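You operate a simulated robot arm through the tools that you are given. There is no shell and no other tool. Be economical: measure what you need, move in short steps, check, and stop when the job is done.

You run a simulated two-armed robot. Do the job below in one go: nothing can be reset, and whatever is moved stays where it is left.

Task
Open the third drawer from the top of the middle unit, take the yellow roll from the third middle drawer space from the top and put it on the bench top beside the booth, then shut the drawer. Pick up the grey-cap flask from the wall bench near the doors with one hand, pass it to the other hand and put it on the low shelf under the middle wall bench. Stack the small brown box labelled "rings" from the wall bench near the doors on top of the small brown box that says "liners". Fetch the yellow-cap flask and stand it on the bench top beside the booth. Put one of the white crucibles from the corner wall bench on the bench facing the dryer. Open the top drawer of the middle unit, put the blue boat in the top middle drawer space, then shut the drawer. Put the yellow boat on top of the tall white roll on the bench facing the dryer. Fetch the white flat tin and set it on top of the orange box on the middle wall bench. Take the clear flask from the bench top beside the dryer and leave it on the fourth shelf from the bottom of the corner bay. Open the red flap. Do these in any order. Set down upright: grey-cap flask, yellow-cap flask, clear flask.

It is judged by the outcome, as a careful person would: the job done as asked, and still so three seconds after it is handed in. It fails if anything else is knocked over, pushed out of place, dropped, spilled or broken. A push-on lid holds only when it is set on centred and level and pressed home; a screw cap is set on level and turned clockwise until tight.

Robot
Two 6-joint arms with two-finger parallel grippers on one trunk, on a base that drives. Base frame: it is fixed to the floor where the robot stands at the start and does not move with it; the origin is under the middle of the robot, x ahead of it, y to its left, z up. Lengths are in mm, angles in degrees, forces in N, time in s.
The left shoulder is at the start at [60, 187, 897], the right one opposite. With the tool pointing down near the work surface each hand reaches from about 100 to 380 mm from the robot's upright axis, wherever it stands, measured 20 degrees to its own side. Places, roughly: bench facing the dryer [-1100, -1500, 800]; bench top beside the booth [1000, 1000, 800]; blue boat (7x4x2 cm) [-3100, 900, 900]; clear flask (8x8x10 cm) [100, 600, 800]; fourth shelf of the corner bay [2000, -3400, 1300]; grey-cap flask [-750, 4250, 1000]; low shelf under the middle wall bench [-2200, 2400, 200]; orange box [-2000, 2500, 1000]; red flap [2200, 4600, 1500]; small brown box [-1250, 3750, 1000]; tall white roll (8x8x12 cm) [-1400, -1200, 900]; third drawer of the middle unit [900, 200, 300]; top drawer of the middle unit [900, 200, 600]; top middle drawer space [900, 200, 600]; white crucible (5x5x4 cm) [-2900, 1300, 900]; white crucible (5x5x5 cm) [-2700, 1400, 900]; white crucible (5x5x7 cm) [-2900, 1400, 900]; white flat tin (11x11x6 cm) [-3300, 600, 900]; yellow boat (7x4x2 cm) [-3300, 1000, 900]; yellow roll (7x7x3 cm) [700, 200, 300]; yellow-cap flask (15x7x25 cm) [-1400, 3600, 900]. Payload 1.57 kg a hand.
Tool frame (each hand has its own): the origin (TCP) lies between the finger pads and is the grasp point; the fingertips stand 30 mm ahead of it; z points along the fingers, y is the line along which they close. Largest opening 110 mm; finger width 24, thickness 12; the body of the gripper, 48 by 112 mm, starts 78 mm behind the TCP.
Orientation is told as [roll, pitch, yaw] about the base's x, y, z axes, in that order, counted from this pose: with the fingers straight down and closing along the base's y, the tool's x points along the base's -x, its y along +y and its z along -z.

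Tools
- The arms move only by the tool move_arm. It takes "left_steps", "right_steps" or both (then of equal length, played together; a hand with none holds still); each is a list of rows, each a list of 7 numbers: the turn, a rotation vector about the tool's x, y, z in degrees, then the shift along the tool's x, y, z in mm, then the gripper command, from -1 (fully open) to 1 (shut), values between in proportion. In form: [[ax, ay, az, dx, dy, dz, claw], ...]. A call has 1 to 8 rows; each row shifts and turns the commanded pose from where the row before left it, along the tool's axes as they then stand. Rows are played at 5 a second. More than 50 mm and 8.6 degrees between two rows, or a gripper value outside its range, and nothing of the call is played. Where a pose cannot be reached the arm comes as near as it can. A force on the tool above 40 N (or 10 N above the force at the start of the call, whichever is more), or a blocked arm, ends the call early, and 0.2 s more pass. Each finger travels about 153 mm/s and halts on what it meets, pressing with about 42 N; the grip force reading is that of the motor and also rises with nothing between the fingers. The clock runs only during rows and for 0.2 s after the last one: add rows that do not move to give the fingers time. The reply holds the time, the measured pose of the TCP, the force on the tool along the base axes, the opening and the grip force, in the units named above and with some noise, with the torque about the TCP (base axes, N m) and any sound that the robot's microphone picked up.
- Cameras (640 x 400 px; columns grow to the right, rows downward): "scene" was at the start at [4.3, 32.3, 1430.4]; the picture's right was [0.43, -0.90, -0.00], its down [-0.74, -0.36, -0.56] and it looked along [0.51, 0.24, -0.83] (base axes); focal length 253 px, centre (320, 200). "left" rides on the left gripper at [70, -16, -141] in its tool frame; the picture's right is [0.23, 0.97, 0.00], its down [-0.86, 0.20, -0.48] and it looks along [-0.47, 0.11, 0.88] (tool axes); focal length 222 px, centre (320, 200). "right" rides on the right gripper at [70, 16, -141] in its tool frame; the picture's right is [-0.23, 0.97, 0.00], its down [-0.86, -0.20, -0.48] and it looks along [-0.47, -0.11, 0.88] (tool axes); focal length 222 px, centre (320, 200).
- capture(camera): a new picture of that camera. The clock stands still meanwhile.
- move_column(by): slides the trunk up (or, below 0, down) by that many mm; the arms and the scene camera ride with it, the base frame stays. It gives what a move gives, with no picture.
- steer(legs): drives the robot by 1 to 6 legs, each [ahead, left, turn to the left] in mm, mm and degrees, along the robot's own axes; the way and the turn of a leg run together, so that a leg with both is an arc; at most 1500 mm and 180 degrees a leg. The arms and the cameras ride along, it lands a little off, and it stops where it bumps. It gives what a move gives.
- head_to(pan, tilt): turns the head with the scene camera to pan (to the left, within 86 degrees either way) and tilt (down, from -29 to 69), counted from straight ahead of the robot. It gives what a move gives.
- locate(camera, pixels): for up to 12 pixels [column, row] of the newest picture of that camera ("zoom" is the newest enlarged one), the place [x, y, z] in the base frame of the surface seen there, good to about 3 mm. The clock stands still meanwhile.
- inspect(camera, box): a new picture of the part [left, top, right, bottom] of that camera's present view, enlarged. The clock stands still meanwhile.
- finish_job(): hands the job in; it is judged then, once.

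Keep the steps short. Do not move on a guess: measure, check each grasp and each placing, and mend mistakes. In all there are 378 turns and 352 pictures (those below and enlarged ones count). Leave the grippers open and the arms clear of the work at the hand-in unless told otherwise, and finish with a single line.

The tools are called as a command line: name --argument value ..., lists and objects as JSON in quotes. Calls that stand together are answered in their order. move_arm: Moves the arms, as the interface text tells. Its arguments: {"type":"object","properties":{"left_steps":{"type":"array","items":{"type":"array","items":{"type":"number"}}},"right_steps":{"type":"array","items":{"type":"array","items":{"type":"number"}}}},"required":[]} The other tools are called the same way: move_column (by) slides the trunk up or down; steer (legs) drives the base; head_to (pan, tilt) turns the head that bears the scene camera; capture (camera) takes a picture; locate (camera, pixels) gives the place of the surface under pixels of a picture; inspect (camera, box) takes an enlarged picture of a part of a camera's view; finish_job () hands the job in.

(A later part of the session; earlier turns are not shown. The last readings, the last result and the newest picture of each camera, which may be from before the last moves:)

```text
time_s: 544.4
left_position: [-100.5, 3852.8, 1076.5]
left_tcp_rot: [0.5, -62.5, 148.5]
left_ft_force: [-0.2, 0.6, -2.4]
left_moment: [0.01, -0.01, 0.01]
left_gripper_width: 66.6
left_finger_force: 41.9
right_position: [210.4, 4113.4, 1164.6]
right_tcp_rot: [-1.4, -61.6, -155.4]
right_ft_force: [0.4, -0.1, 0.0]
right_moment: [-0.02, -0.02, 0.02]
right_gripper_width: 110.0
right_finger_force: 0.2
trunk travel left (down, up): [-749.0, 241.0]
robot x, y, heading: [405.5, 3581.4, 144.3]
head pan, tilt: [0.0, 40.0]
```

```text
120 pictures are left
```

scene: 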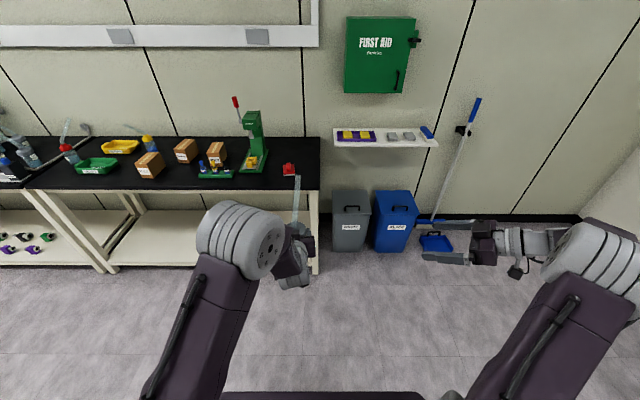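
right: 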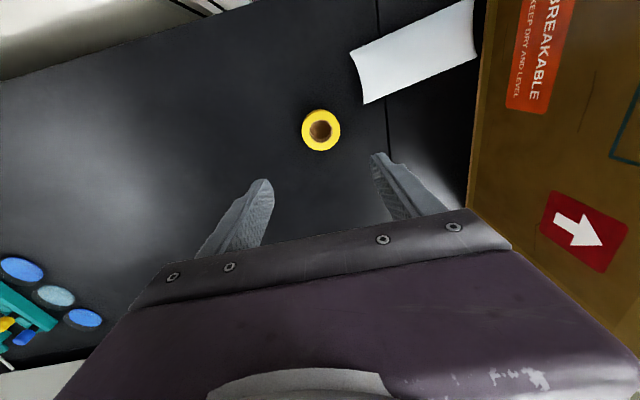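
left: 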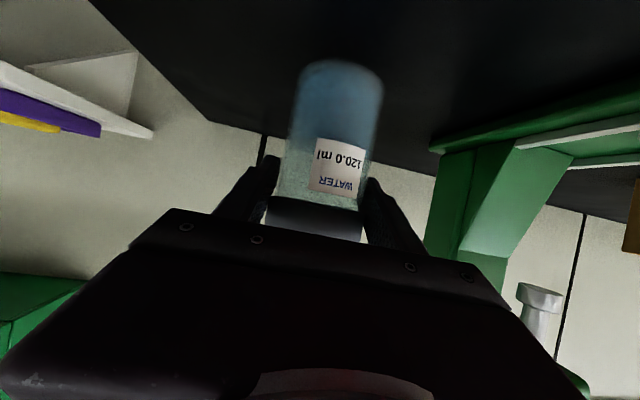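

move_arm --right_steps '[[0, 0, 0, 31.7, 0, 17.1, -1], [0, 0, 0, 31.7, 0, 17.1, -1], [0, 0, 0, 31.7, 0, 17.1, -1], [0, 0, 0, 31.7, 0, 17.1, -1], [0, 0, 0, -19.1, 18, 35.4, -1], [0, 0, 0, -19.1, 18, 35.4, -1], [0, 0, 0, -19.1, 18, 35.4, -1], [0, 0, 0, -19.1, 18, 35.4, -1]]'

capture --camera "right"

capture --camera "scene"

```text
time_s: 546.1
left_position: [-100.5, 3852.2, 1075.7]
left_tcp_rot: [0.2, -62.4, 148.7]
left_ft_force: [-0.1, -1.1, -3.1]
left_moment: [0.05, 0.0, -0.02]
left_gripper_width: 66.7
left_finger_force: 42.0
right_position: [89.6, 3984.0, 1020.7]
right_tcp_rot: [-1.6, -61.5, -155.3]
right_ft_force: [-0.9, -1.5, -0.1]
right_moment: [0.02, 0.0, -0.02]
right_gripper_width: 109.9
right_finger_force: 0.0
trunk travel left (down, up): [-749.0, 241.0]
robot x, y, heading: [409.4, 3587.0, 144.4]
head pan, tilt: [0.0, 40.0]
```

```text
119 pictures are left
```

right: 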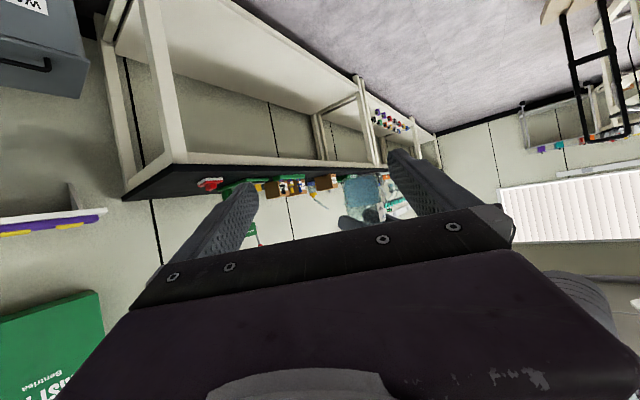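

```text
118 pictures are left
```

scene: 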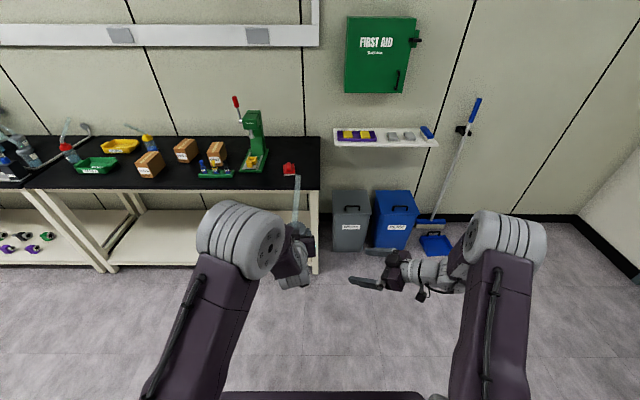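

move_arm --right_steps '[[0, 0, 0, -18, 19, 33.4, -1], [0, 0, 0, -18, 19, 33.4, -1], [0, 0, 0, -18, 0, 33.4, -1]]'

capture --camera "right"

```text
time_s: 547.0
left_position: [-100.6, 3852.8, 1075.9]
left_tcp_rot: [0.3, -62.5, 148.5]
left_ft_force: [0.0, -0.5, -2.8]
left_moment: [-0.02, 0.02, 0.01]
left_gripper_width: 66.4
left_finger_force: 42.1
right_position: [-0.1, 3906.9, 1019.3]
right_tcp_rot: [-1.3, -61.7, -155.6]
right_ft_force: [0.1, -0.1, -0.4]
right_moment: [-0.01, 0.01, 0.02]
right_gripper_width: 110.0
right_finger_force: 0.1
trunk travel left (down, up): [-749.0, 241.0]
robot x, y, heading: [407.0, 3582.5, 144.2]
head pan, tilt: [0.0, 40.0]
```

```text
117 pictures are left
```

right: 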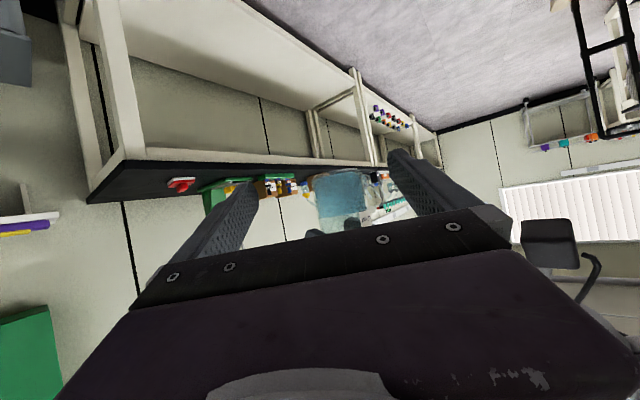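

move_arm --right_steps '[[0, 0, 0, -18.1, 2.5, 33.5, -1], [0, 0, 0, -18.1, 2.5, 33.5, -1], [0, 0, 0, -16, 2.5, 30, -1]]'

capture --camera "right"

inspect --camera "scene" --box '[220, 160, 420, 330]'

```text
time_s: 547.8
left_position: [-106.7, 3846.1, 1075.0]
left_tcp_rot: [0.2, -62.4, 150.1]
left_ft_force: [-0.9, -0.9, -2.8]
left_moment: [0.01, -0.05, -0.07]
left_gripper_width: 66.6
left_finger_force: 41.8
right_position: [-93.6, 3861.1, 1017.0]
right_tcp_rot: [-1.3, -61.4, -156.0]
right_ft_force: [1.4, 0.0, -0.6]
right_moment: [-0.09, 0.13, 0.06]
right_gripper_width: 109.8
right_finger_force: 0.1
trunk travel left (down, up): [-749.0, 241.0]
robot x, y, heading: [407.5, 3583.0, 144.5]
head pan, tilt: [0.0, 40.0]
stopped in row 3 (left hand): the force on the tool passed its limit at 57 N (the readings are from after the stop); the commanded pose is now the measured one
```

```text
116 pictures are left
```

right: 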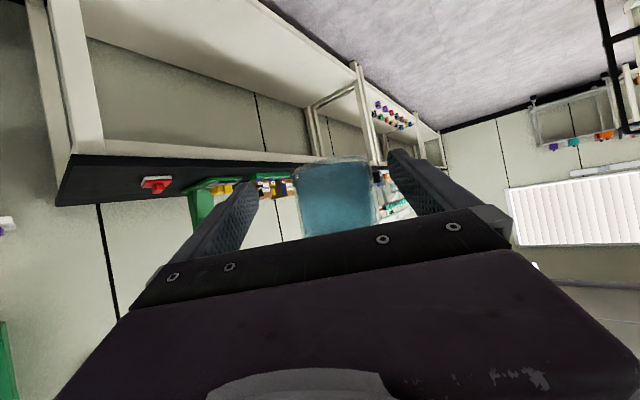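

```text
2.35 times, centred on (320, 245) of scene
```

zoom: 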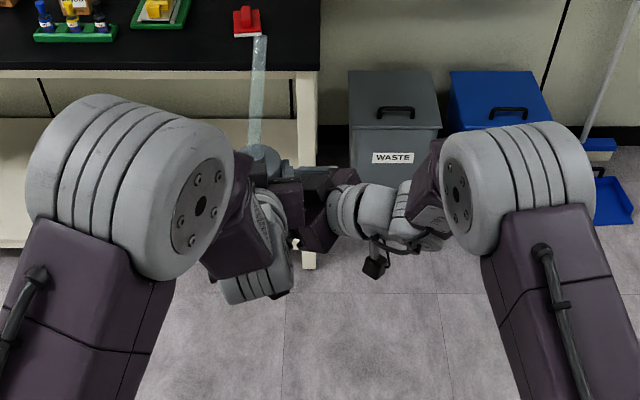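

move_arm --right_steps '[[0, 0, 0, 7, 0, 3.8, -1], [0, 0, 0, -2, 7, 4, -1], [0, 0, 0, -2, 0, 4, -1]]'

```text
time_s: 548.5
left_position: [-106.9, 3841.5, 1074.5]
left_tcp_rot: [0.5, -62.1, 150.5]
left_ft_force: [-3.0, -2.3, -2.7]
left_moment: [0.06, -0.08, -0.14]
left_gripper_width: 66.3
left_finger_force: 41.8
right_position: [-94.2, 3858.4, 1007.4]
right_tcp_rot: [-1.0, -61.2, -157.1]
right_ft_force: [2.9, 2.7, -0.2]
right_moment: [-0.25, 0.22, 0.16]
right_gripper_width: 110.0
right_finger_force: 0.1
trunk travel left (down, up): [-749.0, 241.0]
robot x, y, heading: [404.3, 3584.0, 144.3]
head pan, tilt: [0.0, 40.0]
stopped in row 3 (left hand): the force on the tool passed its limit at 44 N (the readings are from after the stop); the commanded pose is now the measured one
```

move_arm --right_steps '[[0, 0, 0, 14, -4, -26, -1], [0, 0, 0, 14, 0, -26, -1], [0, 0, 0, 0, 0, 0, -1], [0, 0, 0, 0, 0, 0, -1], [0, 0, 0, 0, 0, 0, -1]]' --left_steps '[[0, 0, 0, 0, 0, 0, 1], [0, 0, 0, 0, 0, 0, 1], [7.33, 0, 3.9, 0, 0, 0, 1], [7.33, 0, 3.9, 0, 0, 0, 1], [7.33, 0, 3.9, 0, 0, 0, 1]]'

capture --camera "right"

```text
time_s: 549.7
left_position: [-107.3, 3841.1, 1074.2]
left_tcp_rot: [0.6, -62.1, 125.5]
left_ft_force: [-0.2, -0.2, -3.2]
left_moment: [0.02, 0.03, -0.01]
left_gripper_width: 66.4
left_finger_force: 41.8
right_position: [-41.4, 3883.3, 1006.9]
right_tcp_rot: [-0.9, -61.4, -157.0]
right_ft_force: [0.3, 0.1, -0.2]
right_moment: [-0.02, 0.01, -0.04]
right_gripper_width: 109.9
right_finger_force: 0.1
trunk travel left (down, up): [-749.0, 241.0]
robot x, y, heading: [409.7, 3582.4, 144.3]
head pan, tilt: [0.0, 40.0]
```

```text
114 pictures are left
```

right: 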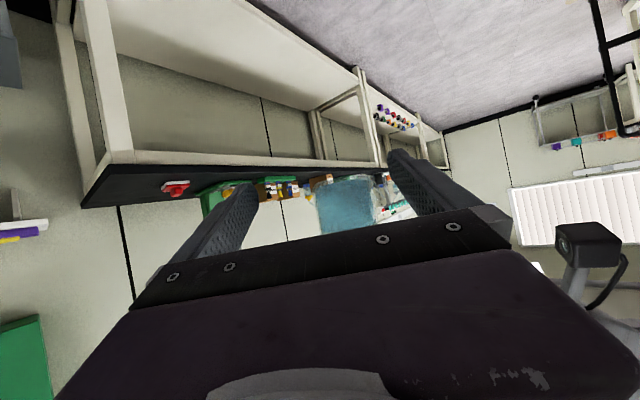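

move_arm --right_steps '[[0, 0, 0, -14.4, 13, 26.4, -1], [0, 0, 0, -11, 0, 20, -1], [0, 0, 0, -8, 0, 15, -1]]'

capture --camera "right"

```text
time_s: 550.5
left_position: [-106.6, 3842.9, 1074.1]
left_tcp_rot: [0.7, -62.1, 125.3]
left_ft_force: [-0.8, -0.1, -3.0]
left_moment: [0.0, -0.01, -0.01]
left_gripper_width: 66.5
left_finger_force: 42.3
right_position: [-102.6, 3845.6, 1007.5]
right_tcp_rot: [-0.9, -61.2, -157.2]
right_ft_force: [0.6, 0.5, 0.7]
right_moment: [-0.02, 0.02, -0.04]
right_gripper_width: 109.6
right_finger_force: 0.0
trunk travel left (down, up): [-749.0, 241.0]
robot x, y, heading: [405.4, 3587.5, 144.6]
head pan, tilt: [0.0, 40.0]
```

```text
113 pictures are left
```

right: 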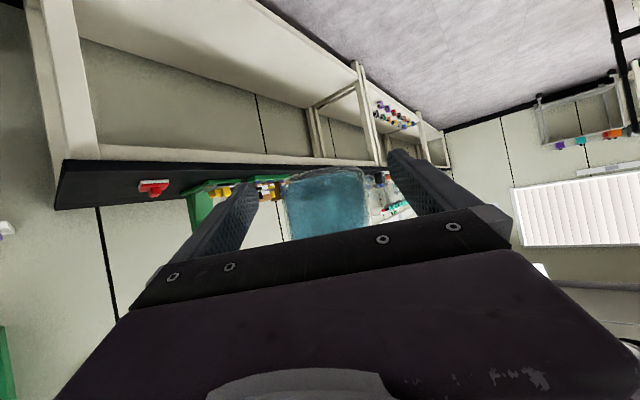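

move_arm --right_steps '[[0, 0, 0, -6, 2, -3, -1], [0, 0, 0, 0, 0, 0, -0.2], [0, 0, 0, 0, 0, 0, 0.4], [0, 0, 0, 0, 0, 0, 1], [0, 0, 0, 0, 0, 0, 1]]'

```text
time_s: 551.7
left_position: [-107.2, 3842.2, 1074.1]
left_tcp_rot: [0.7, -62.3, 125.3]
left_ft_force: [1.3, 1.8, -2.6]
left_moment: [0.4, 0.21, 0.29]
left_gripper_width: 66.1
left_finger_force: 42.1
right_position: [-101.2, 3844.6, 1015.0]
right_tcp_rot: [-0.8, -61.3, -157.1]
right_ft_force: [-2.1, -1.1, 1.0]
right_moment: [-0.3, -0.41, -0.29]
right_gripper_width: 61.1
right_finger_force: 42.2
trunk travel left (down, up): [-749.0, 241.0]
robot x, y, heading: [410.3, 3582.2, 144.2]
head pan, tilt: [0.0, 40.0]
```

move_arm --left_steps '[[0, 0, 0, 0, 0, 0, 0.2], [0, 0, 0, 0, 0, 0, -0.3], [0, 0, 0, 0, 0, 0, -0.6], [0, 0, 0, 0, 0, -20, -0.6], [0, 0, 0, 0, 0, -40, -0.6], [0, 0, 0, 0, 0, -45, -0.6]]'

capture --camera "right"

inspect --camera "scene" --box '[220, 160, 420, 330]'

```text
time_s: 553.1
left_position: [-50.6, 3769.4, 1126.8]
left_tcp_rot: [0.8, -62.2, 125.2]
left_ft_force: [0.0, 0.0, 0.4]
left_moment: [0.0, 0.0, -0.01]
left_gripper_width: 87.8
left_finger_force: 0.1
left hand out of reach, approached as far as the arm can: row 6
right_position: [-101.3, 3842.8, 1014.9]
right_tcp_rot: [-1.2, -61.3, -156.8]
right_ft_force: [0.4, -0.1, 0.5]
right_moment: [0.02, -0.01, -0.01]
right_gripper_width: 61.3
right_finger_force: 42.3
trunk travel left (down, up): [-749.0, 241.0]
robot x, y, heading: [408.2, 3585.9, 144.3]
head pan, tilt: [0.0, 40.0]
```

```text
112 pictures are left
```

right: 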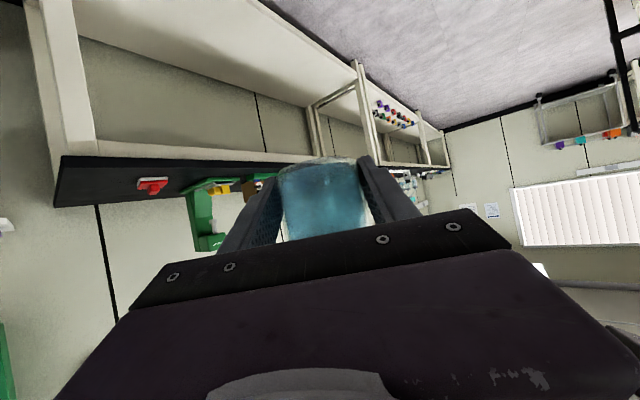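

```text
2.35 times, centred on (320, 245) of scene
```

zoom: 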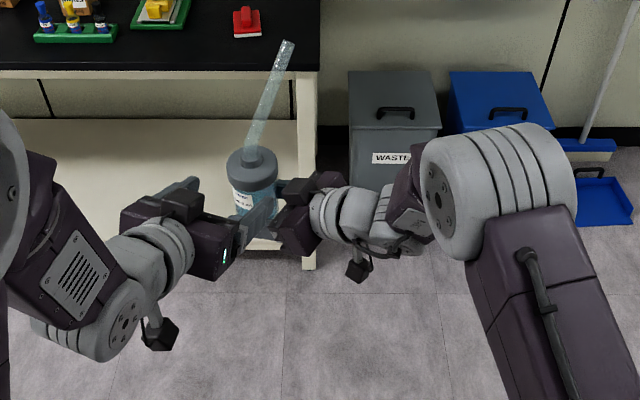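

move_arm --right_steps '[[0, 0, 0, -8.8, 0, -4.8, 1], [0, 0, 0, -8.8, 0, -4.8, 1]]' --left_steps '[[0, 0, 0, 0, 30, 0, -0.6], [0, 0, 0, 0, 30, 0, -0.6]]'

inspect --camera "scene" --box '[220, 160, 420, 330]'

```text
time_s: 553.7
left_position: [-103.6, 3733.7, 1124.4]
left_tcp_rot: [0.7, -62.1, 125.4]
left_ft_force: [0.1, 0.5, 1.0]
left_moment: [0.01, -0.01, -0.01]
left_gripper_width: 88.3
left_finger_force: 0.0
right_position: [-100.5, 3842.8, 1034.5]
right_tcp_rot: [-1.0, -61.3, -157.0]
right_ft_force: [-0.5, -0.8, -1.7]
right_moment: [0.03, -0.03, -0.03]
right_gripper_width: 60.9
right_finger_force: 42.1
trunk travel left (down, up): [-749.0, 241.0]
robot x, y, heading: [406.1, 3586.1, 144.7]
head pan, tilt: [0.0, 40.0]
```

```text
2.35 times, centred on (320, 245) of scene
```

zoom: 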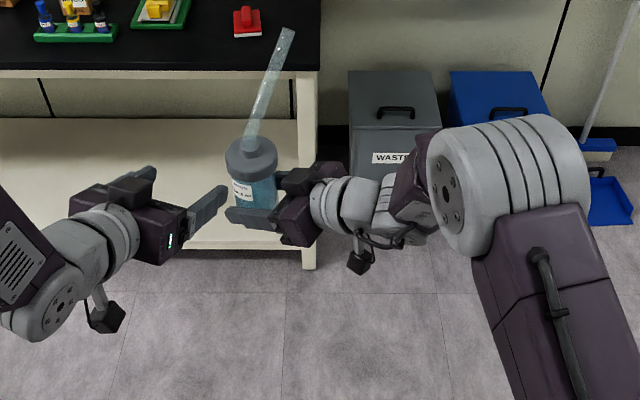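

move_arm --right_steps '[[7.48, 0, 4.05, 0, 0, 0, 1], [7.48, 0, 4.05, 0, 0, 0, 1], [7.48, 0, 4.05, 0, 0, 0, 1], [7.48, 0, 4.05, 0, -20, 0, 1], [7.48, 0, 4.05, 0, -30, 0, 1], [7.48, 0, 4.05, 0, -30, 0, 1], [7.2, 0, 3.9, 0, -30, 0, 1], [0, 0, 0, 0, -40, 0, 1]]' --left_steps '[[0, 0, 0, 0, 20, 0, -0.6], [0, 0, 0, 0, 20, 0, -0.6], [0, 0, 0, 0, 20, 0, -0.6], [0, 0, 0, 0, 0, 0, -0.6], [-7.4, 0, -3.9, 0, 0, 0, -0.6], [-7.4, 0, -3.9, 0, 0, 0, -0.6], [0, 0, 0, 0, 0, 0, -0.6], [0, 0, 0, 0, 0, 0, -0.6]]'

capture --camera "scene"

```text
time_s: 555.5
left_position: [-150.4, 3701.5, 1124.9]
left_tcp_rot: [1.1, -62.3, 141.8]
left_ft_force: [0.4, -0.1, 0.2]
left_moment: [0.02, 0.02, 0.01]
left_gripper_width: 88.2
left_finger_force: 0.1
right_position: [-29.1, 4094.7, 1044.2]
right_tcp_rot: [0.1, -61.4, 156.2]
right_ft_force: [-0.6, 0.3, -2.7]
right_moment: [-0.01, -0.02, 0.03]
right_gripper_width: 61.1
right_finger_force: 41.9
right hand out of reach, approached as far as the arm can: row 3, 4, 5, 6, 7
trunk travel left (down, up): [-749.0, 241.0]
robot x, y, heading: [402.8, 3584.1, 144.3]
head pan, tilt: [0.0, 40.0]
```

```text
109 pictures are left
```

scene: 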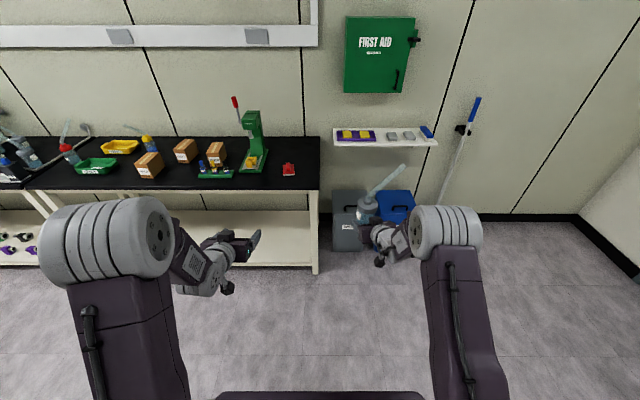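

steer --legs '[[0, 1200, 0], [0, 1100, 0]]'

head_to --pan 0 --tilt 45

capture --camera "scene"

```text
time_s: 566.7
left_position: [-1488.5, 1865.3, 1123.3]
left_tcp_rot: [0.7, -62.2, 141.3]
left_ft_force: [-0.4, -0.2, 0.5]
left_moment: [0.02, -0.01, -0.01]
left_gripper_width: 88.1
left_finger_force: 0.1
right_position: [-1360.5, 2256.9, 1044.2]
right_tcp_rot: [0.0, -61.3, 155.7]
right_ft_force: [-0.4, -0.5, -3.3]
right_moment: [-0.04, -0.03, 0.01]
right_gripper_width: 61.2
right_finger_force: 41.9
trunk travel left (down, up): [-749.0, 241.0]
robot x, y, heading: [-928.5, 1743.0, 143.9]
head pan, tilt: [0.0, 40.0]
```

```text
time_s: 567.4
left_position: [-1488.0, 1864.7, 1124.6]
left_tcp_rot: [0.7, -62.2, 141.4]
left_ft_force: [0.4, -0.4, 0.1]
left_moment: [0.0, 0.0, -0.04]
left_gripper_width: 87.9
left_finger_force: 0.0
right_position: [-1361.4, 2256.0, 1045.1]
right_tcp_rot: [-0.1, -61.3, 155.9]
right_ft_force: [0.0, 0.3, -2.6]
right_moment: [0.0, 0.0, -0.02]
right_gripper_width: 60.9
right_finger_force: 42.1
trunk travel left (down, up): [-749.0, 241.0]
robot x, y, heading: [-927.4, 1744.7, 143.6]
head pan, tilt: [0.0, 45.0]
```

```text
108 pictures are left
```

scene: 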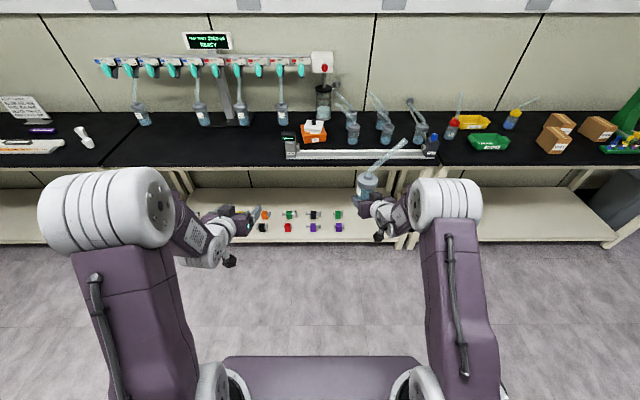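

inspect --camera "scene" --box '[220, 160, 430, 260]'

locate --camera "scene" --pixels '[[340, 228], [360, 225], [362, 238], [340, 240], [385, 230], [400, 240], [355, 212], [338, 214], [300, 242], [260, 240], [345, 205]]'

```text
3.05 times, centred on (325, 210) of scene
```

zoom: 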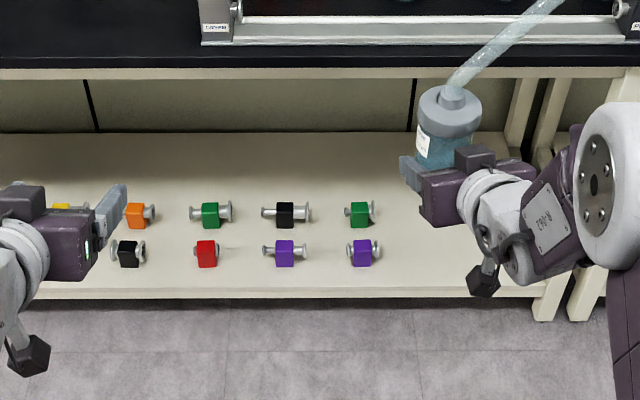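

```text
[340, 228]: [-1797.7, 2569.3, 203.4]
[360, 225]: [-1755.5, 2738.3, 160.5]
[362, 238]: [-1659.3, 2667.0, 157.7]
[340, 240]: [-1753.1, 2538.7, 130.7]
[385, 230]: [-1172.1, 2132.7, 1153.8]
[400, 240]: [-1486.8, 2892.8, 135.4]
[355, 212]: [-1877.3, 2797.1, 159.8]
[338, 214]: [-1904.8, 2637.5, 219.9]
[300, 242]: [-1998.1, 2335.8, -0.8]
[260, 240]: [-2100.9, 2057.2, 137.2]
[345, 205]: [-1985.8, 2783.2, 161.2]
```

steer --legs '[[0, -220, 0.5], [350, 0, 0]]'

move_column --by -400

move_column --by -340

move_arm --right_steps '[[0, 0, 0, 35, 0, 19, 1], [0, 0, 0, 26, 0, 14.4, 1]]'

capture --camera "right"

capture --camera "scene"

```text
time_s: 570.9
left_position: [-1638.4, 2239.3, 1124.5]
left_tcp_rot: [0.8, -62.3, 141.9]
left_ft_force: [0.1, -0.8, 0.4]
left_moment: [-0.01, 0.02, -0.02]
left_gripper_width: 88.0
left_finger_force: 0.1
right_position: [-1516.6, 2632.7, 1045.2]
right_tcp_rot: [-0.2, -61.3, 156.4]
right_ft_force: [-0.2, 1.0, -2.7]
right_moment: [-0.05, -0.02, -0.01]
right_gripper_width: 61.4
right_finger_force: 42.3
trunk travel left (down, up): [-749.0, 241.0]
robot x, y, heading: [-1076.1, 2128.0, 144.6]
head pan, tilt: [0.0, 45.0]
```

```text
time_s: 574.7
left_position: [-1638.4, 2240.4, 724.4]
left_tcp_rot: [0.7, -62.4, 141.9]
left_ft_force: [0.1, 0.2, 0.7]
left_moment: [0.01, 0.04, 0.0]
left_gripper_width: 88.1
left_finger_force: 0.1
right_position: [-1516.2, 2633.4, 643.2]
right_tcp_rot: [0.0, -61.3, 156.3]
right_ft_force: [0.2, 0.5, -3.3]
right_moment: [-0.02, 0.03, -0.04]
right_gripper_width: 61.1
right_finger_force: 41.7
trunk travel left (down, up): [-349.0, 641.0]
robot x, y, heading: [-1080.3, 2126.1, 144.1]
head pan, tilt: [0.0, 45.0]
```

```text
time_s: 578.1
left_position: [-1640.3, 2239.9, 384.4]
left_tcp_rot: [0.6, -62.2, 141.8]
left_ft_force: [-0.4, 0.5, -0.8]
left_moment: [0.02, -0.02, -0.02]
left_gripper_width: 88.0
left_finger_force: 0.1
right_position: [-1516.9, 2633.5, 304.2]
right_tcp_rot: [-0.1, -61.3, 156.3]
right_ft_force: [0.0, -0.5, -3.3]
right_moment: [0.0, -0.02, 0.02]
right_gripper_width: 61.0
right_finger_force: 42.2
trunk travel left (down, up): [-9.0, 981.0]
robot x, y, heading: [-1082.7, 2122.3, 144.2]
head pan, tilt: [0.0, 45.0]
```

```text
time_s: 578.7
left_position: [-1640.2, 2238.9, 384.3]
left_tcp_rot: [0.7, -62.3, 141.9]
left_ft_force: [-0.4, 0.3, -0.1]
left_moment: [0.0, 0.01, -0.01]
left_gripper_width: 88.1
left_finger_force: 0.0
right_position: [-1516.6, 2635.1, 235.2]
right_tcp_rot: [0.6, -61.2, 155.8]
right_ft_force: [-0.5, -0.6, -1.6]
right_moment: [-0.03, -0.01, -0.01]
right_gripper_width: 61.5
right_finger_force: 41.7
trunk travel left (down, up): [-9.0, 981.0]
robot x, y, heading: [-1080.6, 2123.3, 144.2]
head pan, tilt: [0.0, 45.0]
```

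```text
106 pictures are left
```

right: 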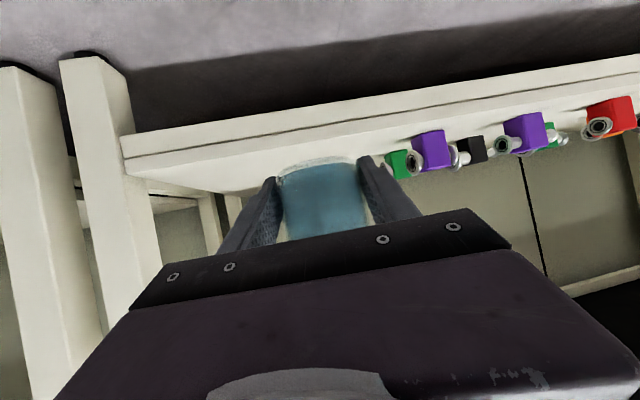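

```text
105 pictures are left
```

scene: 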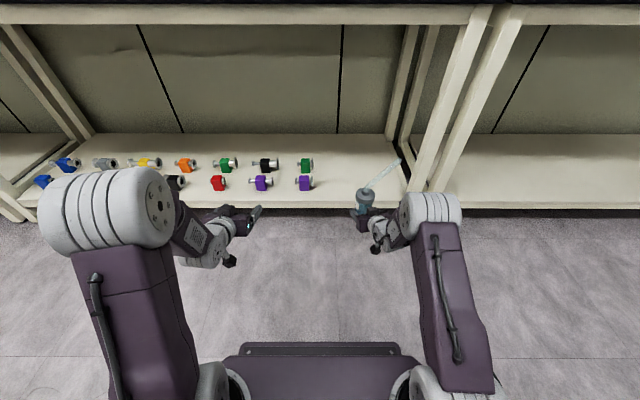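

steer --legs '[[235, 0, 0]]'

move_arm --right_steps '[[0, 0, 0, 15, 0, 8, 1], [0, 0, 0, 15, 0, 8, 1], [0, 0, 0, 8.8, 0, 4.8, 1]]'

capture --camera "right"

```text
time_s: 580.4
left_position: [-1830.4, 2375.6, 384.5]
left_tcp_rot: [0.7, -62.2, 142.0]
left_ft_force: [0.0, 0.9, -0.4]
left_moment: [0.0, -0.01, 0.03]
left_gripper_width: 87.5
left_finger_force: 0.0
right_position: [-1708.6, 2770.3, 233.4]
right_tcp_rot: [0.6, -61.1, 156.1]
right_ft_force: [1.1, 0.5, -2.7]
right_moment: [-0.01, 0.02, -0.03]
right_gripper_width: 61.3
right_finger_force: 42.3
trunk travel left (down, up): [-9.0, 981.0]
robot x, y, heading: [-1271.2, 2261.2, 144.3]
head pan, tilt: [0.0, 45.0]
```

```text
time_s: 581.2
left_position: [-1831.4, 2375.5, 384.1]
left_tcp_rot: [0.7, -62.2, 142.0]
left_ft_force: [0.4, -0.3, -0.3]
left_moment: [0.0, 0.0, -0.02]
left_gripper_width: 88.0
left_finger_force: 0.0
right_position: [-1707.8, 2772.4, 189.7]
right_tcp_rot: [1.9, -61.0, 155.2]
right_ft_force: [-0.1, -0.2, -2.8]
right_moment: [-0.03, -0.06, 0.0]
right_gripper_width: 61.3
right_finger_force: 42.0
trunk travel left (down, up): [-9.0, 981.0]
robot x, y, heading: [-1272.3, 2262.4, 144.4]
head pan, tilt: [0.0, 45.0]
```

```text
104 pictures are left
```

right: 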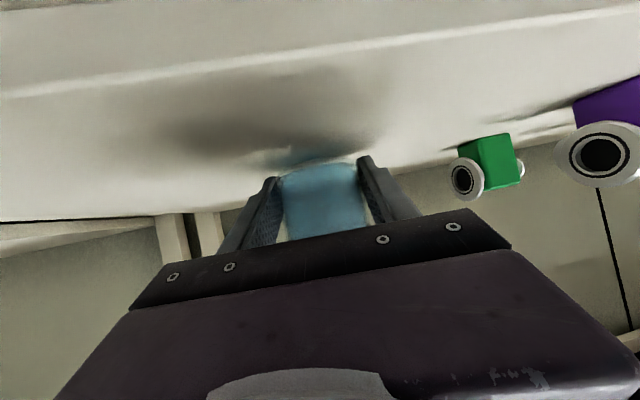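

move_arm --right_steps '[[0, 0, 0, 3.5, 0, 1.9, 1], [0, 0, 0, 1.8, 0, 1, 1], [0, 0, 0, 1.8, 0, 1, 1], [0, 0, 0, 1, 0, 0.5, 1]]'

```text
time_s: 582.2
left_position: [-1829.8, 2375.4, 385.3]
left_tcp_rot: [0.7, -62.4, 142.1]
left_ft_force: [0.0, -0.4, 0.1]
left_moment: [0.02, 0.0, -0.02]
left_gripper_width: 88.1
left_finger_force: 0.0
right_position: [-1708.9, 2774.7, 185.1]
right_tcp_rot: [1.7, -61.4, 155.4]
right_ft_force: [1.1, 4.2, 10.7]
right_moment: [0.56, 0.03, 0.09]
right_gripper_width: 61.3
right_finger_force: 42.3
right hand out of reach, approached as far as the arm can: row 4
trunk travel left (down, up): [-9.0, 981.0]
robot x, y, heading: [-1274.0, 2260.5, 144.3]
head pan, tilt: [0.0, 45.0]
```

Contact (≈13 N). Release slowly, and look.

move_arm --right_steps '[[0, 0, 0, 0, 0, 0, 0.3], [0, 0, 0, 0, 0, 0, -0.1], [0, 0, 0, 0, 0, 0, -0.5], [0, 0, 0, 0, 0, 0, -0.6]]'

capture --camera "right"

```text
time_s: 583.2
left_position: [-1830.1, 2374.3, 386.5]
left_tcp_rot: [0.5, -62.4, 142.2]
left_ft_force: [0.0, -0.4, -0.5]
left_moment: [0.02, -0.01, 0.0]
left_gripper_width: 87.9
left_finger_force: 0.0
right_position: [-1710.6, 2770.2, 185.0]
right_tcp_rot: [1.6, -61.2, 155.6]
right_ft_force: [-3.1, -16.1, 20.3]
right_moment: [0.53, 0.08, 0.23]
right_gripper_width: 73.7
right_finger_force: 0.1
trunk travel left (down, up): [-9.0, 981.0]
robot x, y, heading: [-1268.8, 2258.4, 144.5]
head pan, tilt: [0.0, 45.0]
```

```text
103 pictures are left
```

right: 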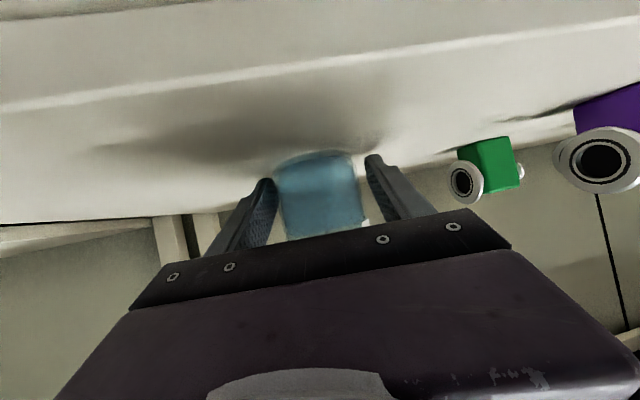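

move_arm --right_steps '[[0, 0, 0, -4.4, 0, -2.4, -0.7], [0, 0, 0, -3, 0, -1.5, -0.8]]'

steer --legs '[[-120, 0, 0]]'

capture --camera "right"

```text
time_s: 583.8
left_position: [-1830.5, 2375.6, 383.1]
left_tcp_rot: [0.8, -62.4, 142.0]
left_ft_force: [0.3, -0.4, -0.7]
left_moment: [0.0, -0.04, 0.02]
left_gripper_width: 88.1
left_finger_force: 0.1
right_position: [-1707.1, 2776.7, 189.6]
right_tcp_rot: [1.6, -60.8, 155.1]
right_ft_force: [-0.5, -0.7, -0.5]
right_moment: [0.06, 0.0, 0.0]
right_gripper_width: 99.0
right_finger_force: 0.0
trunk travel left (down, up): [-9.0, 981.0]
robot x, y, heading: [-1266.9, 2259.6, 144.2]
head pan, tilt: [0.0, 45.0]
```

```text
time_s: 585.1
left_position: [-1732.4, 2305.5, 384.3]
left_tcp_rot: [0.8, -62.3, 142.1]
left_ft_force: [-0.1, -0.2, 0.1]
left_moment: [0.01, 0.02, 0.01]
left_gripper_width: 88.0
left_finger_force: 0.1
right_position: [-1611.9, 2703.9, 190.9]
right_tcp_rot: [1.6, -61.1, 155.4]
right_ft_force: [0.4, -0.6, -0.4]
right_moment: [0.0, 0.01, -0.01]
right_gripper_width: 98.9
right_finger_force: 0.0
trunk travel left (down, up): [-9.0, 981.0]
robot x, y, heading: [-1172.3, 2191.3, 144.3]
head pan, tilt: [0.0, 45.0]
```

```text
102 pictures are left
```

right: 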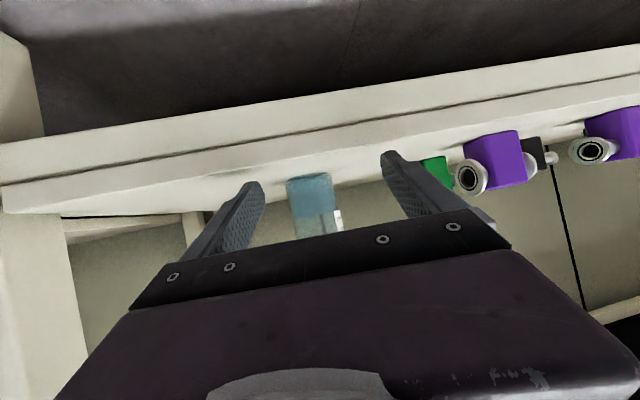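

steer --legs '[[-330, 0, 0]]'

inspect --camera "scene" --box '[240, 80, 440, 220]'

move_column --by 400

move_column --by 330

```text
time_s: 587.2
left_position: [-1462.0, 2114.8, 384.2]
left_tcp_rot: [0.7, -62.2, 141.7]
left_ft_force: [-0.7, 0.3, 0.3]
left_moment: [-0.01, 0.0, 0.02]
left_gripper_width: 87.7
left_finger_force: 0.0
right_position: [-1339.2, 2512.7, 190.5]
right_tcp_rot: [1.4, -61.2, 155.1]
right_ft_force: [-0.4, 0.6, -0.2]
right_moment: [0.02, 0.01, 0.01]
right_gripper_width: 99.1
right_finger_force: 0.1
trunk travel left (down, up): [-9.0, 981.0]
robot x, y, heading: [-903.1, 1995.7, 144.3]
head pan, tilt: [0.0, 45.0]
```

```text
2.86 times, centred on (340, 150) of scene
```

zoom: 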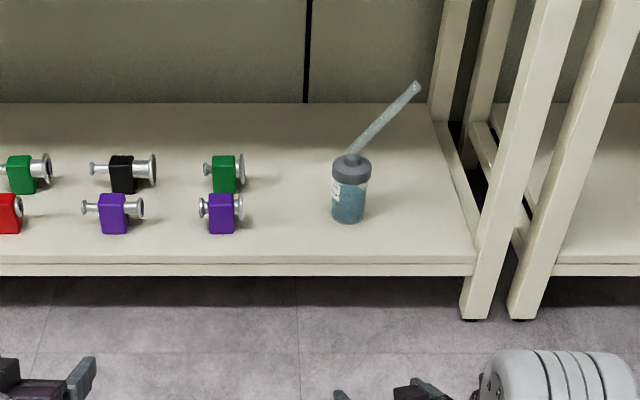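

```text
time_s: 591.1
left_position: [-1464.0, 2114.6, 783.7]
left_tcp_rot: [0.8, -62.3, 141.7]
left_ft_force: [0.3, -0.2, -0.4]
left_moment: [-0.02, 0.0, 0.02]
left_gripper_width: 87.9
left_finger_force: 0.1
right_position: [-1339.8, 2512.6, 590.3]
right_tcp_rot: [1.5, -61.1, 155.1]
right_ft_force: [1.1, 0.1, 1.2]
right_moment: [0.01, -0.02, -0.02]
right_gripper_width: 98.8
right_finger_force: 0.0
trunk travel left (down, up): [-409.0, 581.0]
robot x, y, heading: [-905.7, 1996.2, 144.3]
head pan, tilt: [0.0, 45.0]
```

```text
time_s: 594.3
left_position: [-1463.7, 2115.2, 1113.0]
left_tcp_rot: [0.7, -62.3, 141.7]
left_ft_force: [-0.2, 0.6, 0.7]
left_moment: [0.0, 0.0, 0.02]
left_gripper_width: 88.0
left_finger_force: 0.0
right_position: [-1339.8, 2511.8, 920.6]
right_tcp_rot: [1.5, -61.2, 155.2]
right_ft_force: [-0.4, -0.7, 0.0]
right_moment: [-0.01, -0.06, 0.0]
right_gripper_width: 98.8
right_finger_force: 0.0
trunk travel left (down, up): [-739.0, 251.0]
robot x, y, heading: [-906.1, 1995.7, 143.9]
head pan, tilt: [0.0, 45.0]
```

move_arm --right_steps '[[0, 8.5, 0, 0, 0, 0, -1], [0, 8.5, 0, 0, 0, 0, -1], [0, 8.5, 0, 0, 0, 0, -1], [0, 8.5, 0, 0, 0, 0, -1], [0, 8.5, 0, 0, 0, 0, -1], [0, 8.5, 0, 0, 0, 0, -1], [0, 8.5, 0, 0, 0, 0, -1], [0, 1.7, 0, 0, 0, 0, -1]]'

move_column --by 200

steer --legs '[[0, -1295, 0], [550, 0, 0]]'

capture --camera "right"

capture --camera "scene"

```text
time_s: 596.1
left_position: [-1462.4, 2114.4, 1115.6]
left_tcp_rot: [0.7, -62.3, 141.7]
left_ft_force: [-0.7, -0.1, -1.7]
left_moment: [-0.01, 0.01, -0.01]
left_gripper_width: 88.1
left_finger_force: 0.0
right_position: [-1319.0, 2486.3, 924.1]
right_tcp_rot: [3.1, -7.1, 157.8]
right_ft_force: [0.0, -0.1, -0.6]
right_moment: [0.03, 0.01, 0.03]
right_gripper_width: 109.7
right_finger_force: 0.1
right hand out of reach, approached as far as the arm can: row 3, 4, 7, 8
trunk travel left (down, up): [-739.0, 251.0]
robot x, y, heading: [-904.6, 1997.9, 143.8]
head pan, tilt: [0.0, 45.0]
```

```text
time_s: 598.3
left_position: [-1462.5, 2113.9, 1315.1]
left_tcp_rot: [0.7, -62.4, 141.7]
left_ft_force: [1.1, 0.4, 0.0]
left_moment: [0.01, -0.02, -0.01]
left_gripper_width: 87.7
left_finger_force: 0.1
right_position: [-1319.9, 2487.0, 1124.5]
right_tcp_rot: [3.1, -7.2, 157.9]
right_ft_force: [0.4, -0.8, 0.2]
right_moment: [0.0, -0.01, 0.02]
right_gripper_width: 109.7
right_finger_force: 0.0
trunk travel left (down, up): [-939.0, 51.0]
robot x, y, heading: [-901.3, 1994.0, 143.9]
head pan, tilt: [0.0, 45.0]
```

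```text
time_s: 607.5
left_position: [-1172.3, 3465.5, 1313.4]
left_tcp_rot: [0.8, -62.4, 142.7]
left_ft_force: [0.8, 0.5, 0.1]
left_moment: [-0.03, 0.01, -0.01]
left_gripper_width: 87.9
left_finger_force: 0.1
right_position: [-1036.1, 3839.3, 1125.3]
right_tcp_rot: [3.1, -7.2, 158.9]
right_ft_force: [0.6, 0.6, -0.1]
right_moment: [0.0, 0.0, -0.03]
right_gripper_width: 109.9
right_finger_force: 0.1
trunk travel left (down, up): [-939.0, 51.0]
robot x, y, heading: [-610.7, 3356.3, 144.6]
head pan, tilt: [0.0, 45.0]
```

```text
100 pictures are left
```

right: 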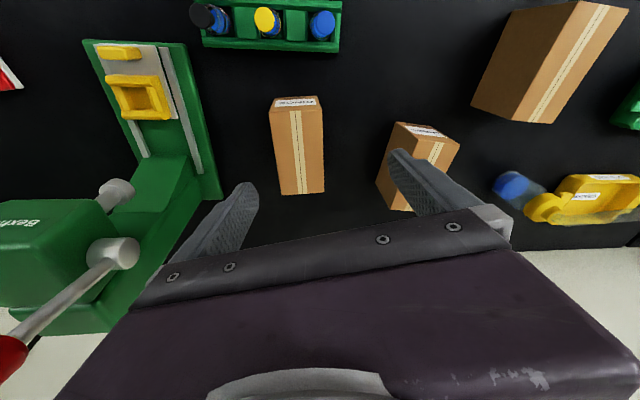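

```text
99 pictures are left
```

scene: 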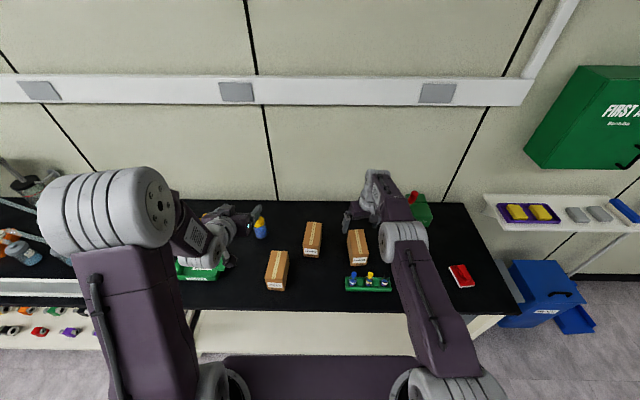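

locate --camera "right" --pixels '[[271, 106], [321, 105], [324, 192], [281, 195], [297, 150], [398, 135], [459, 151], [440, 165], [420, 150], [376, 182], [200, 190], [130, 255]]'

```text
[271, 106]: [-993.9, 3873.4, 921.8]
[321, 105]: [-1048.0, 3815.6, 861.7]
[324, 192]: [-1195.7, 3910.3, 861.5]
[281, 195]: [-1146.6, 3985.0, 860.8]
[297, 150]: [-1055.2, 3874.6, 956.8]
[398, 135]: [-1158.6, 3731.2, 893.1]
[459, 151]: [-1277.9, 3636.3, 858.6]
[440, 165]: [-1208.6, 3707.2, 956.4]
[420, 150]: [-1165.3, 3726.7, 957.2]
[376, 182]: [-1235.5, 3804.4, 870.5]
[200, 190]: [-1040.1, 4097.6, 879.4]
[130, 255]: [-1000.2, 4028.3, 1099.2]
```

inspect --camera "right" --box '[260, 80, 470, 220]'

```text
2.86 times, centred on (365, 150) of right
```

zoom: 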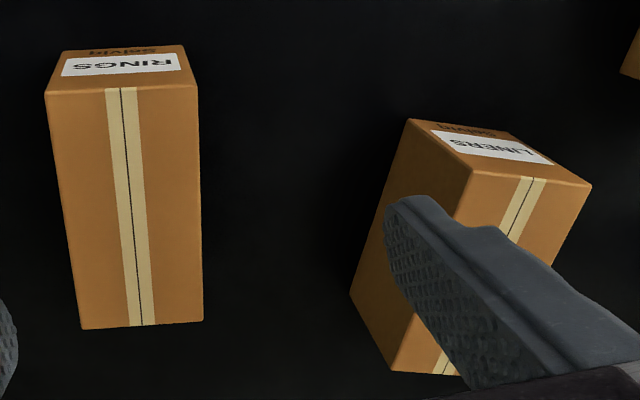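

locate --camera "zoom" --pixels '[[53, 98], [192, 92], [198, 315], [86, 322], [472, 176], [586, 188], [396, 366], [500, 200]]'

```text
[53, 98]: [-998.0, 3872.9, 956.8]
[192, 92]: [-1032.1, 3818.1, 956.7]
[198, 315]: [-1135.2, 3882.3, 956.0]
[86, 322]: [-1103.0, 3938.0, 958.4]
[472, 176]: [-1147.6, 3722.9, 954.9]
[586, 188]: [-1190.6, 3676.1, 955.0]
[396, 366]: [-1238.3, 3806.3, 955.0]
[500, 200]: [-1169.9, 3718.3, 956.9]
```

move_arm --right_steps '[[0, 0, 0, 45, 0, 0, -1], [0, 0, 0, 45, 0, 0, -1], [0, 0, 0, 45, 0, 0, -1], [3.1, 7.2, 0, 0, 0, 0, -1], [0, 0, 5.3, 0, 0, 0, -1], [0, 0, 5.3, 0, 0, 0, -1]]'

steer --legs '[[140, 0, 0]]'

capture --camera "right"

```text
time_s: 608.9
left_position: [-1172.8, 3467.6, 1314.6]
left_tcp_rot: [0.8, -62.3, 142.6]
left_ft_force: [-0.3, 0.0, 0.4]
left_moment: [0.02, -0.01, 0.04]
left_gripper_width: 88.1
left_finger_force: 0.0
right_position: [-912.4, 3792.5, 1107.5]
right_tcp_rot: [0.0, -0.2, 148.4]
right_ft_force: [0.6, -0.2, 0.7]
right_moment: [0.01, 0.03, 0.04]
right_gripper_width: 110.0
right_finger_force: 0.1
trunk travel left (down, up): [-939.0, 51.0]
robot x, y, heading: [-607.3, 3356.5, 145.1]
head pan, tilt: [0.0, 45.0]
```

```text
time_s: 610.3
left_position: [-1286.5, 3547.3, 1316.7]
left_tcp_rot: [0.8, -62.5, 142.5]
left_ft_force: [0.1, 0.3, 0.4]
left_moment: [0.01, 0.03, 0.01]
left_gripper_width: 87.8
left_finger_force: 0.1
right_position: [-1024.5, 3872.8, 1109.4]
right_tcp_rot: [0.0, -0.1, 148.3]
right_ft_force: [0.4, -0.2, 0.3]
right_moment: [0.0, 0.03, -0.03]
right_gripper_width: 109.9
right_finger_force: 0.0
trunk travel left (down, up): [-939.0, 51.0]
robot x, y, heading: [-726.1, 3439.3, 144.9]
head pan, tilt: [0.0, 45.0]
```

```text
97 pictures are left
```

right: 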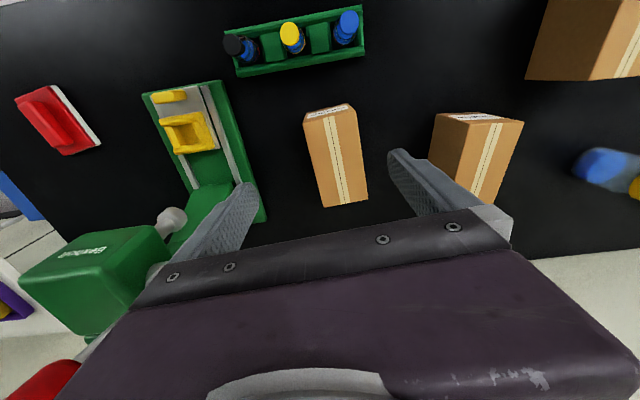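

locate --camera "right" --pixels '[[45, 385], [130, 270], [165, 225], [100, 245], [336, 150]]'

move_arm --right_steps '[[0, 0, 0, -39, 18, 0, -1], [0, 0, 0, 0, 0, 40, -1], [0, 0, 0, 0, 0, 40, -1]]'

capture --camera "right"

```text
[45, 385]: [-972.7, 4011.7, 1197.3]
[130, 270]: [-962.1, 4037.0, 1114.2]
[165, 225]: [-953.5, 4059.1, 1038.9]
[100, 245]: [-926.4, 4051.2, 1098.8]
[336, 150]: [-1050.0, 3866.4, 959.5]
```

```text
time_s: 611.1
left_position: [-1289.9, 3549.9, 1313.3]
left_tcp_rot: [0.8, -62.2, 142.5]
left_ft_force: [-0.7, -0.6, -0.2]
left_moment: [0.0, 0.0, -0.03]
left_gripper_width: 88.0
left_finger_force: 0.0
right_position: [-1071.1, 3881.6, 1027.9]
right_tcp_rot: [0.1, 0.0, 148.3]
right_ft_force: [0.6, -0.2, -0.2]
right_moment: [-0.03, 0.02, 0.03]
right_gripper_width: 110.0
right_finger_force: 0.0
trunk travel left (down, up): [-939.0, 51.0]
robot x, y, heading: [-728.2, 3436.8, 144.6]
head pan, tilt: [0.0, 45.0]
```

```text
96 pictures are left
```

right: 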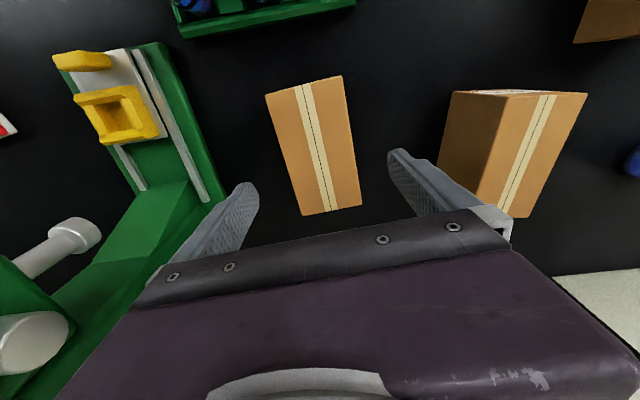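

move_arm --right_steps '[[0, 0, 0, 0, 0, 45, -1], [0, 0, 0, 0, 0, 45, -1], [0, 0, 0, 0, 0, 0, -0.2], [0, 0, 0, 0, 0, 0, 0.4], [0, 0, 0, 0, 0, 0, 1], [0, 0, 0, 0, 0, 0, 1]]'

move_arm --right_steps '[[0, 0, 0, 0, 0, -5, 1], [0, 0, 0, 0, 0, -25, 1], [0, 0, 0, 0, 0, -45, 1], [0, 0, 0, 0, 0, -45, 1]]'

capture --camera "right"

```text
time_s: 612.5
left_position: [-1289.2, 3547.8, 1314.6]
left_tcp_rot: [0.8, -62.3, 142.6]
left_ft_force: [-1.0, 0.2, 0.0]
left_moment: [0.01, 0.01, -0.02]
left_gripper_width: 88.2
left_finger_force: 0.0
right_position: [-1070.0, 3878.5, 939.0]
right_tcp_rot: [0.0, 0.0, 148.3]
right_ft_force: [0.5, 0.8, 1.0]
right_moment: [-0.01, 0.01, 0.03]
right_gripper_width: 69.7
right_finger_force: 41.5
trunk travel left (down, up): [-939.0, 51.0]
robot x, y, heading: [-730.8, 3436.5, 145.1]
head pan, tilt: [0.0, 45.0]
```

```text
time_s: 613.5
left_position: [-1290.0, 3547.7, 1314.3]
left_tcp_rot: [0.7, -62.3, 142.5]
left_ft_force: [-0.5, -0.2, 0.1]
left_moment: [0.0, 0.01, 0.0]
left_gripper_width: 87.9
left_finger_force: 0.1
right_position: [-1068.8, 3879.5, 1060.5]
right_tcp_rot: [0.0, -0.1, 148.3]
right_ft_force: [0.2, 0.5, -1.7]
right_moment: [0.02, -0.01, 0.01]
right_gripper_width: 69.8
right_finger_force: 42.1
trunk travel left (down, up): [-939.0, 51.0]
robot x, y, heading: [-731.7, 3436.9, 144.5]
head pan, tilt: [0.0, 45.0]
```

```text
95 pictures are left
```

right: 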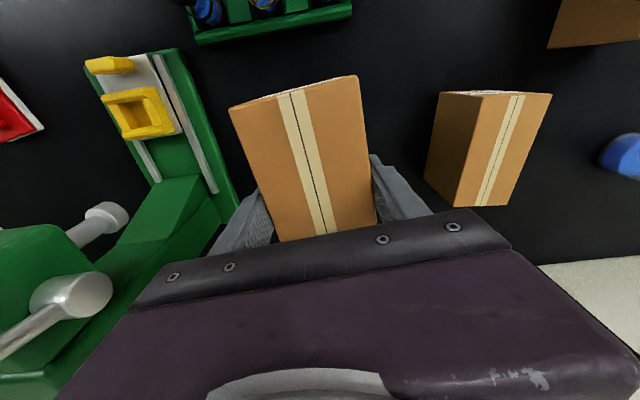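

steer --legs '[[0, 197, 0]]'

move_arm --right_steps '[[0, 0, 5.4, 0, 0, 0, 1], [0, 0, 5.4, 0, 0, 0, 1]]'

capture --camera "right"

```text
time_s: 615.0
left_position: [-1399.5, 3395.5, 1316.0]
left_tcp_rot: [1.1, -62.2, 141.8]
left_ft_force: [1.3, 0.3, -0.6]
left_moment: [-0.01, 0.0, 0.06]
left_gripper_width: 88.1
left_finger_force: 0.1
right_position: [-1179.7, 3722.9, 1059.0]
right_tcp_rot: [0.2, -0.1, 147.9]
right_ft_force: [-0.3, 0.0, -2.3]
right_moment: [0.0, 0.02, -0.02]
right_gripper_width: 69.4
right_finger_force: 42.5
trunk travel left (down, up): [-939.0, 51.0]
robot x, y, heading: [-841.4, 3277.7, 144.4]
head pan, tilt: [0.0, 45.0]
```

```text
time_s: 615.6
left_position: [-1401.8, 3393.1, 1313.8]
left_tcp_rot: [0.9, -62.1, 142.0]
left_ft_force: [0.3, -0.3, -0.1]
left_moment: [-0.02, -0.01, 0.04]
left_gripper_width: 88.2
left_finger_force: 0.0
right_position: [-1178.5, 3722.4, 1060.0]
right_tcp_rot: [0.2, 0.0, 137.1]
right_ft_force: [0.7, -0.4, -3.6]
right_moment: [-0.02, -0.01, 0.02]
right_gripper_width: 69.8
right_finger_force: 42.0
trunk travel left (down, up): [-939.0, 51.0]
robot x, y, heading: [-844.2, 3275.1, 144.8]
head pan, tilt: [0.0, 45.0]
```

```text
94 pictures are left
```

right: 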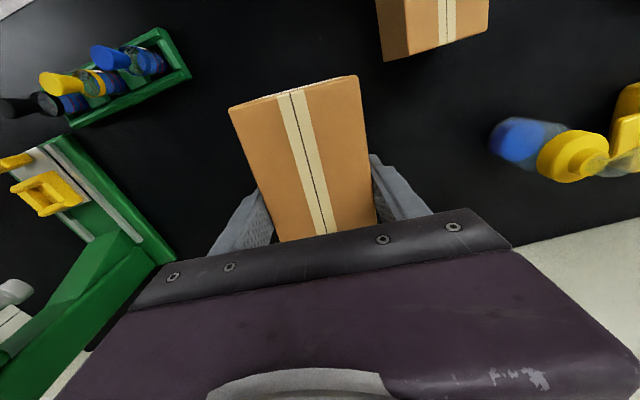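

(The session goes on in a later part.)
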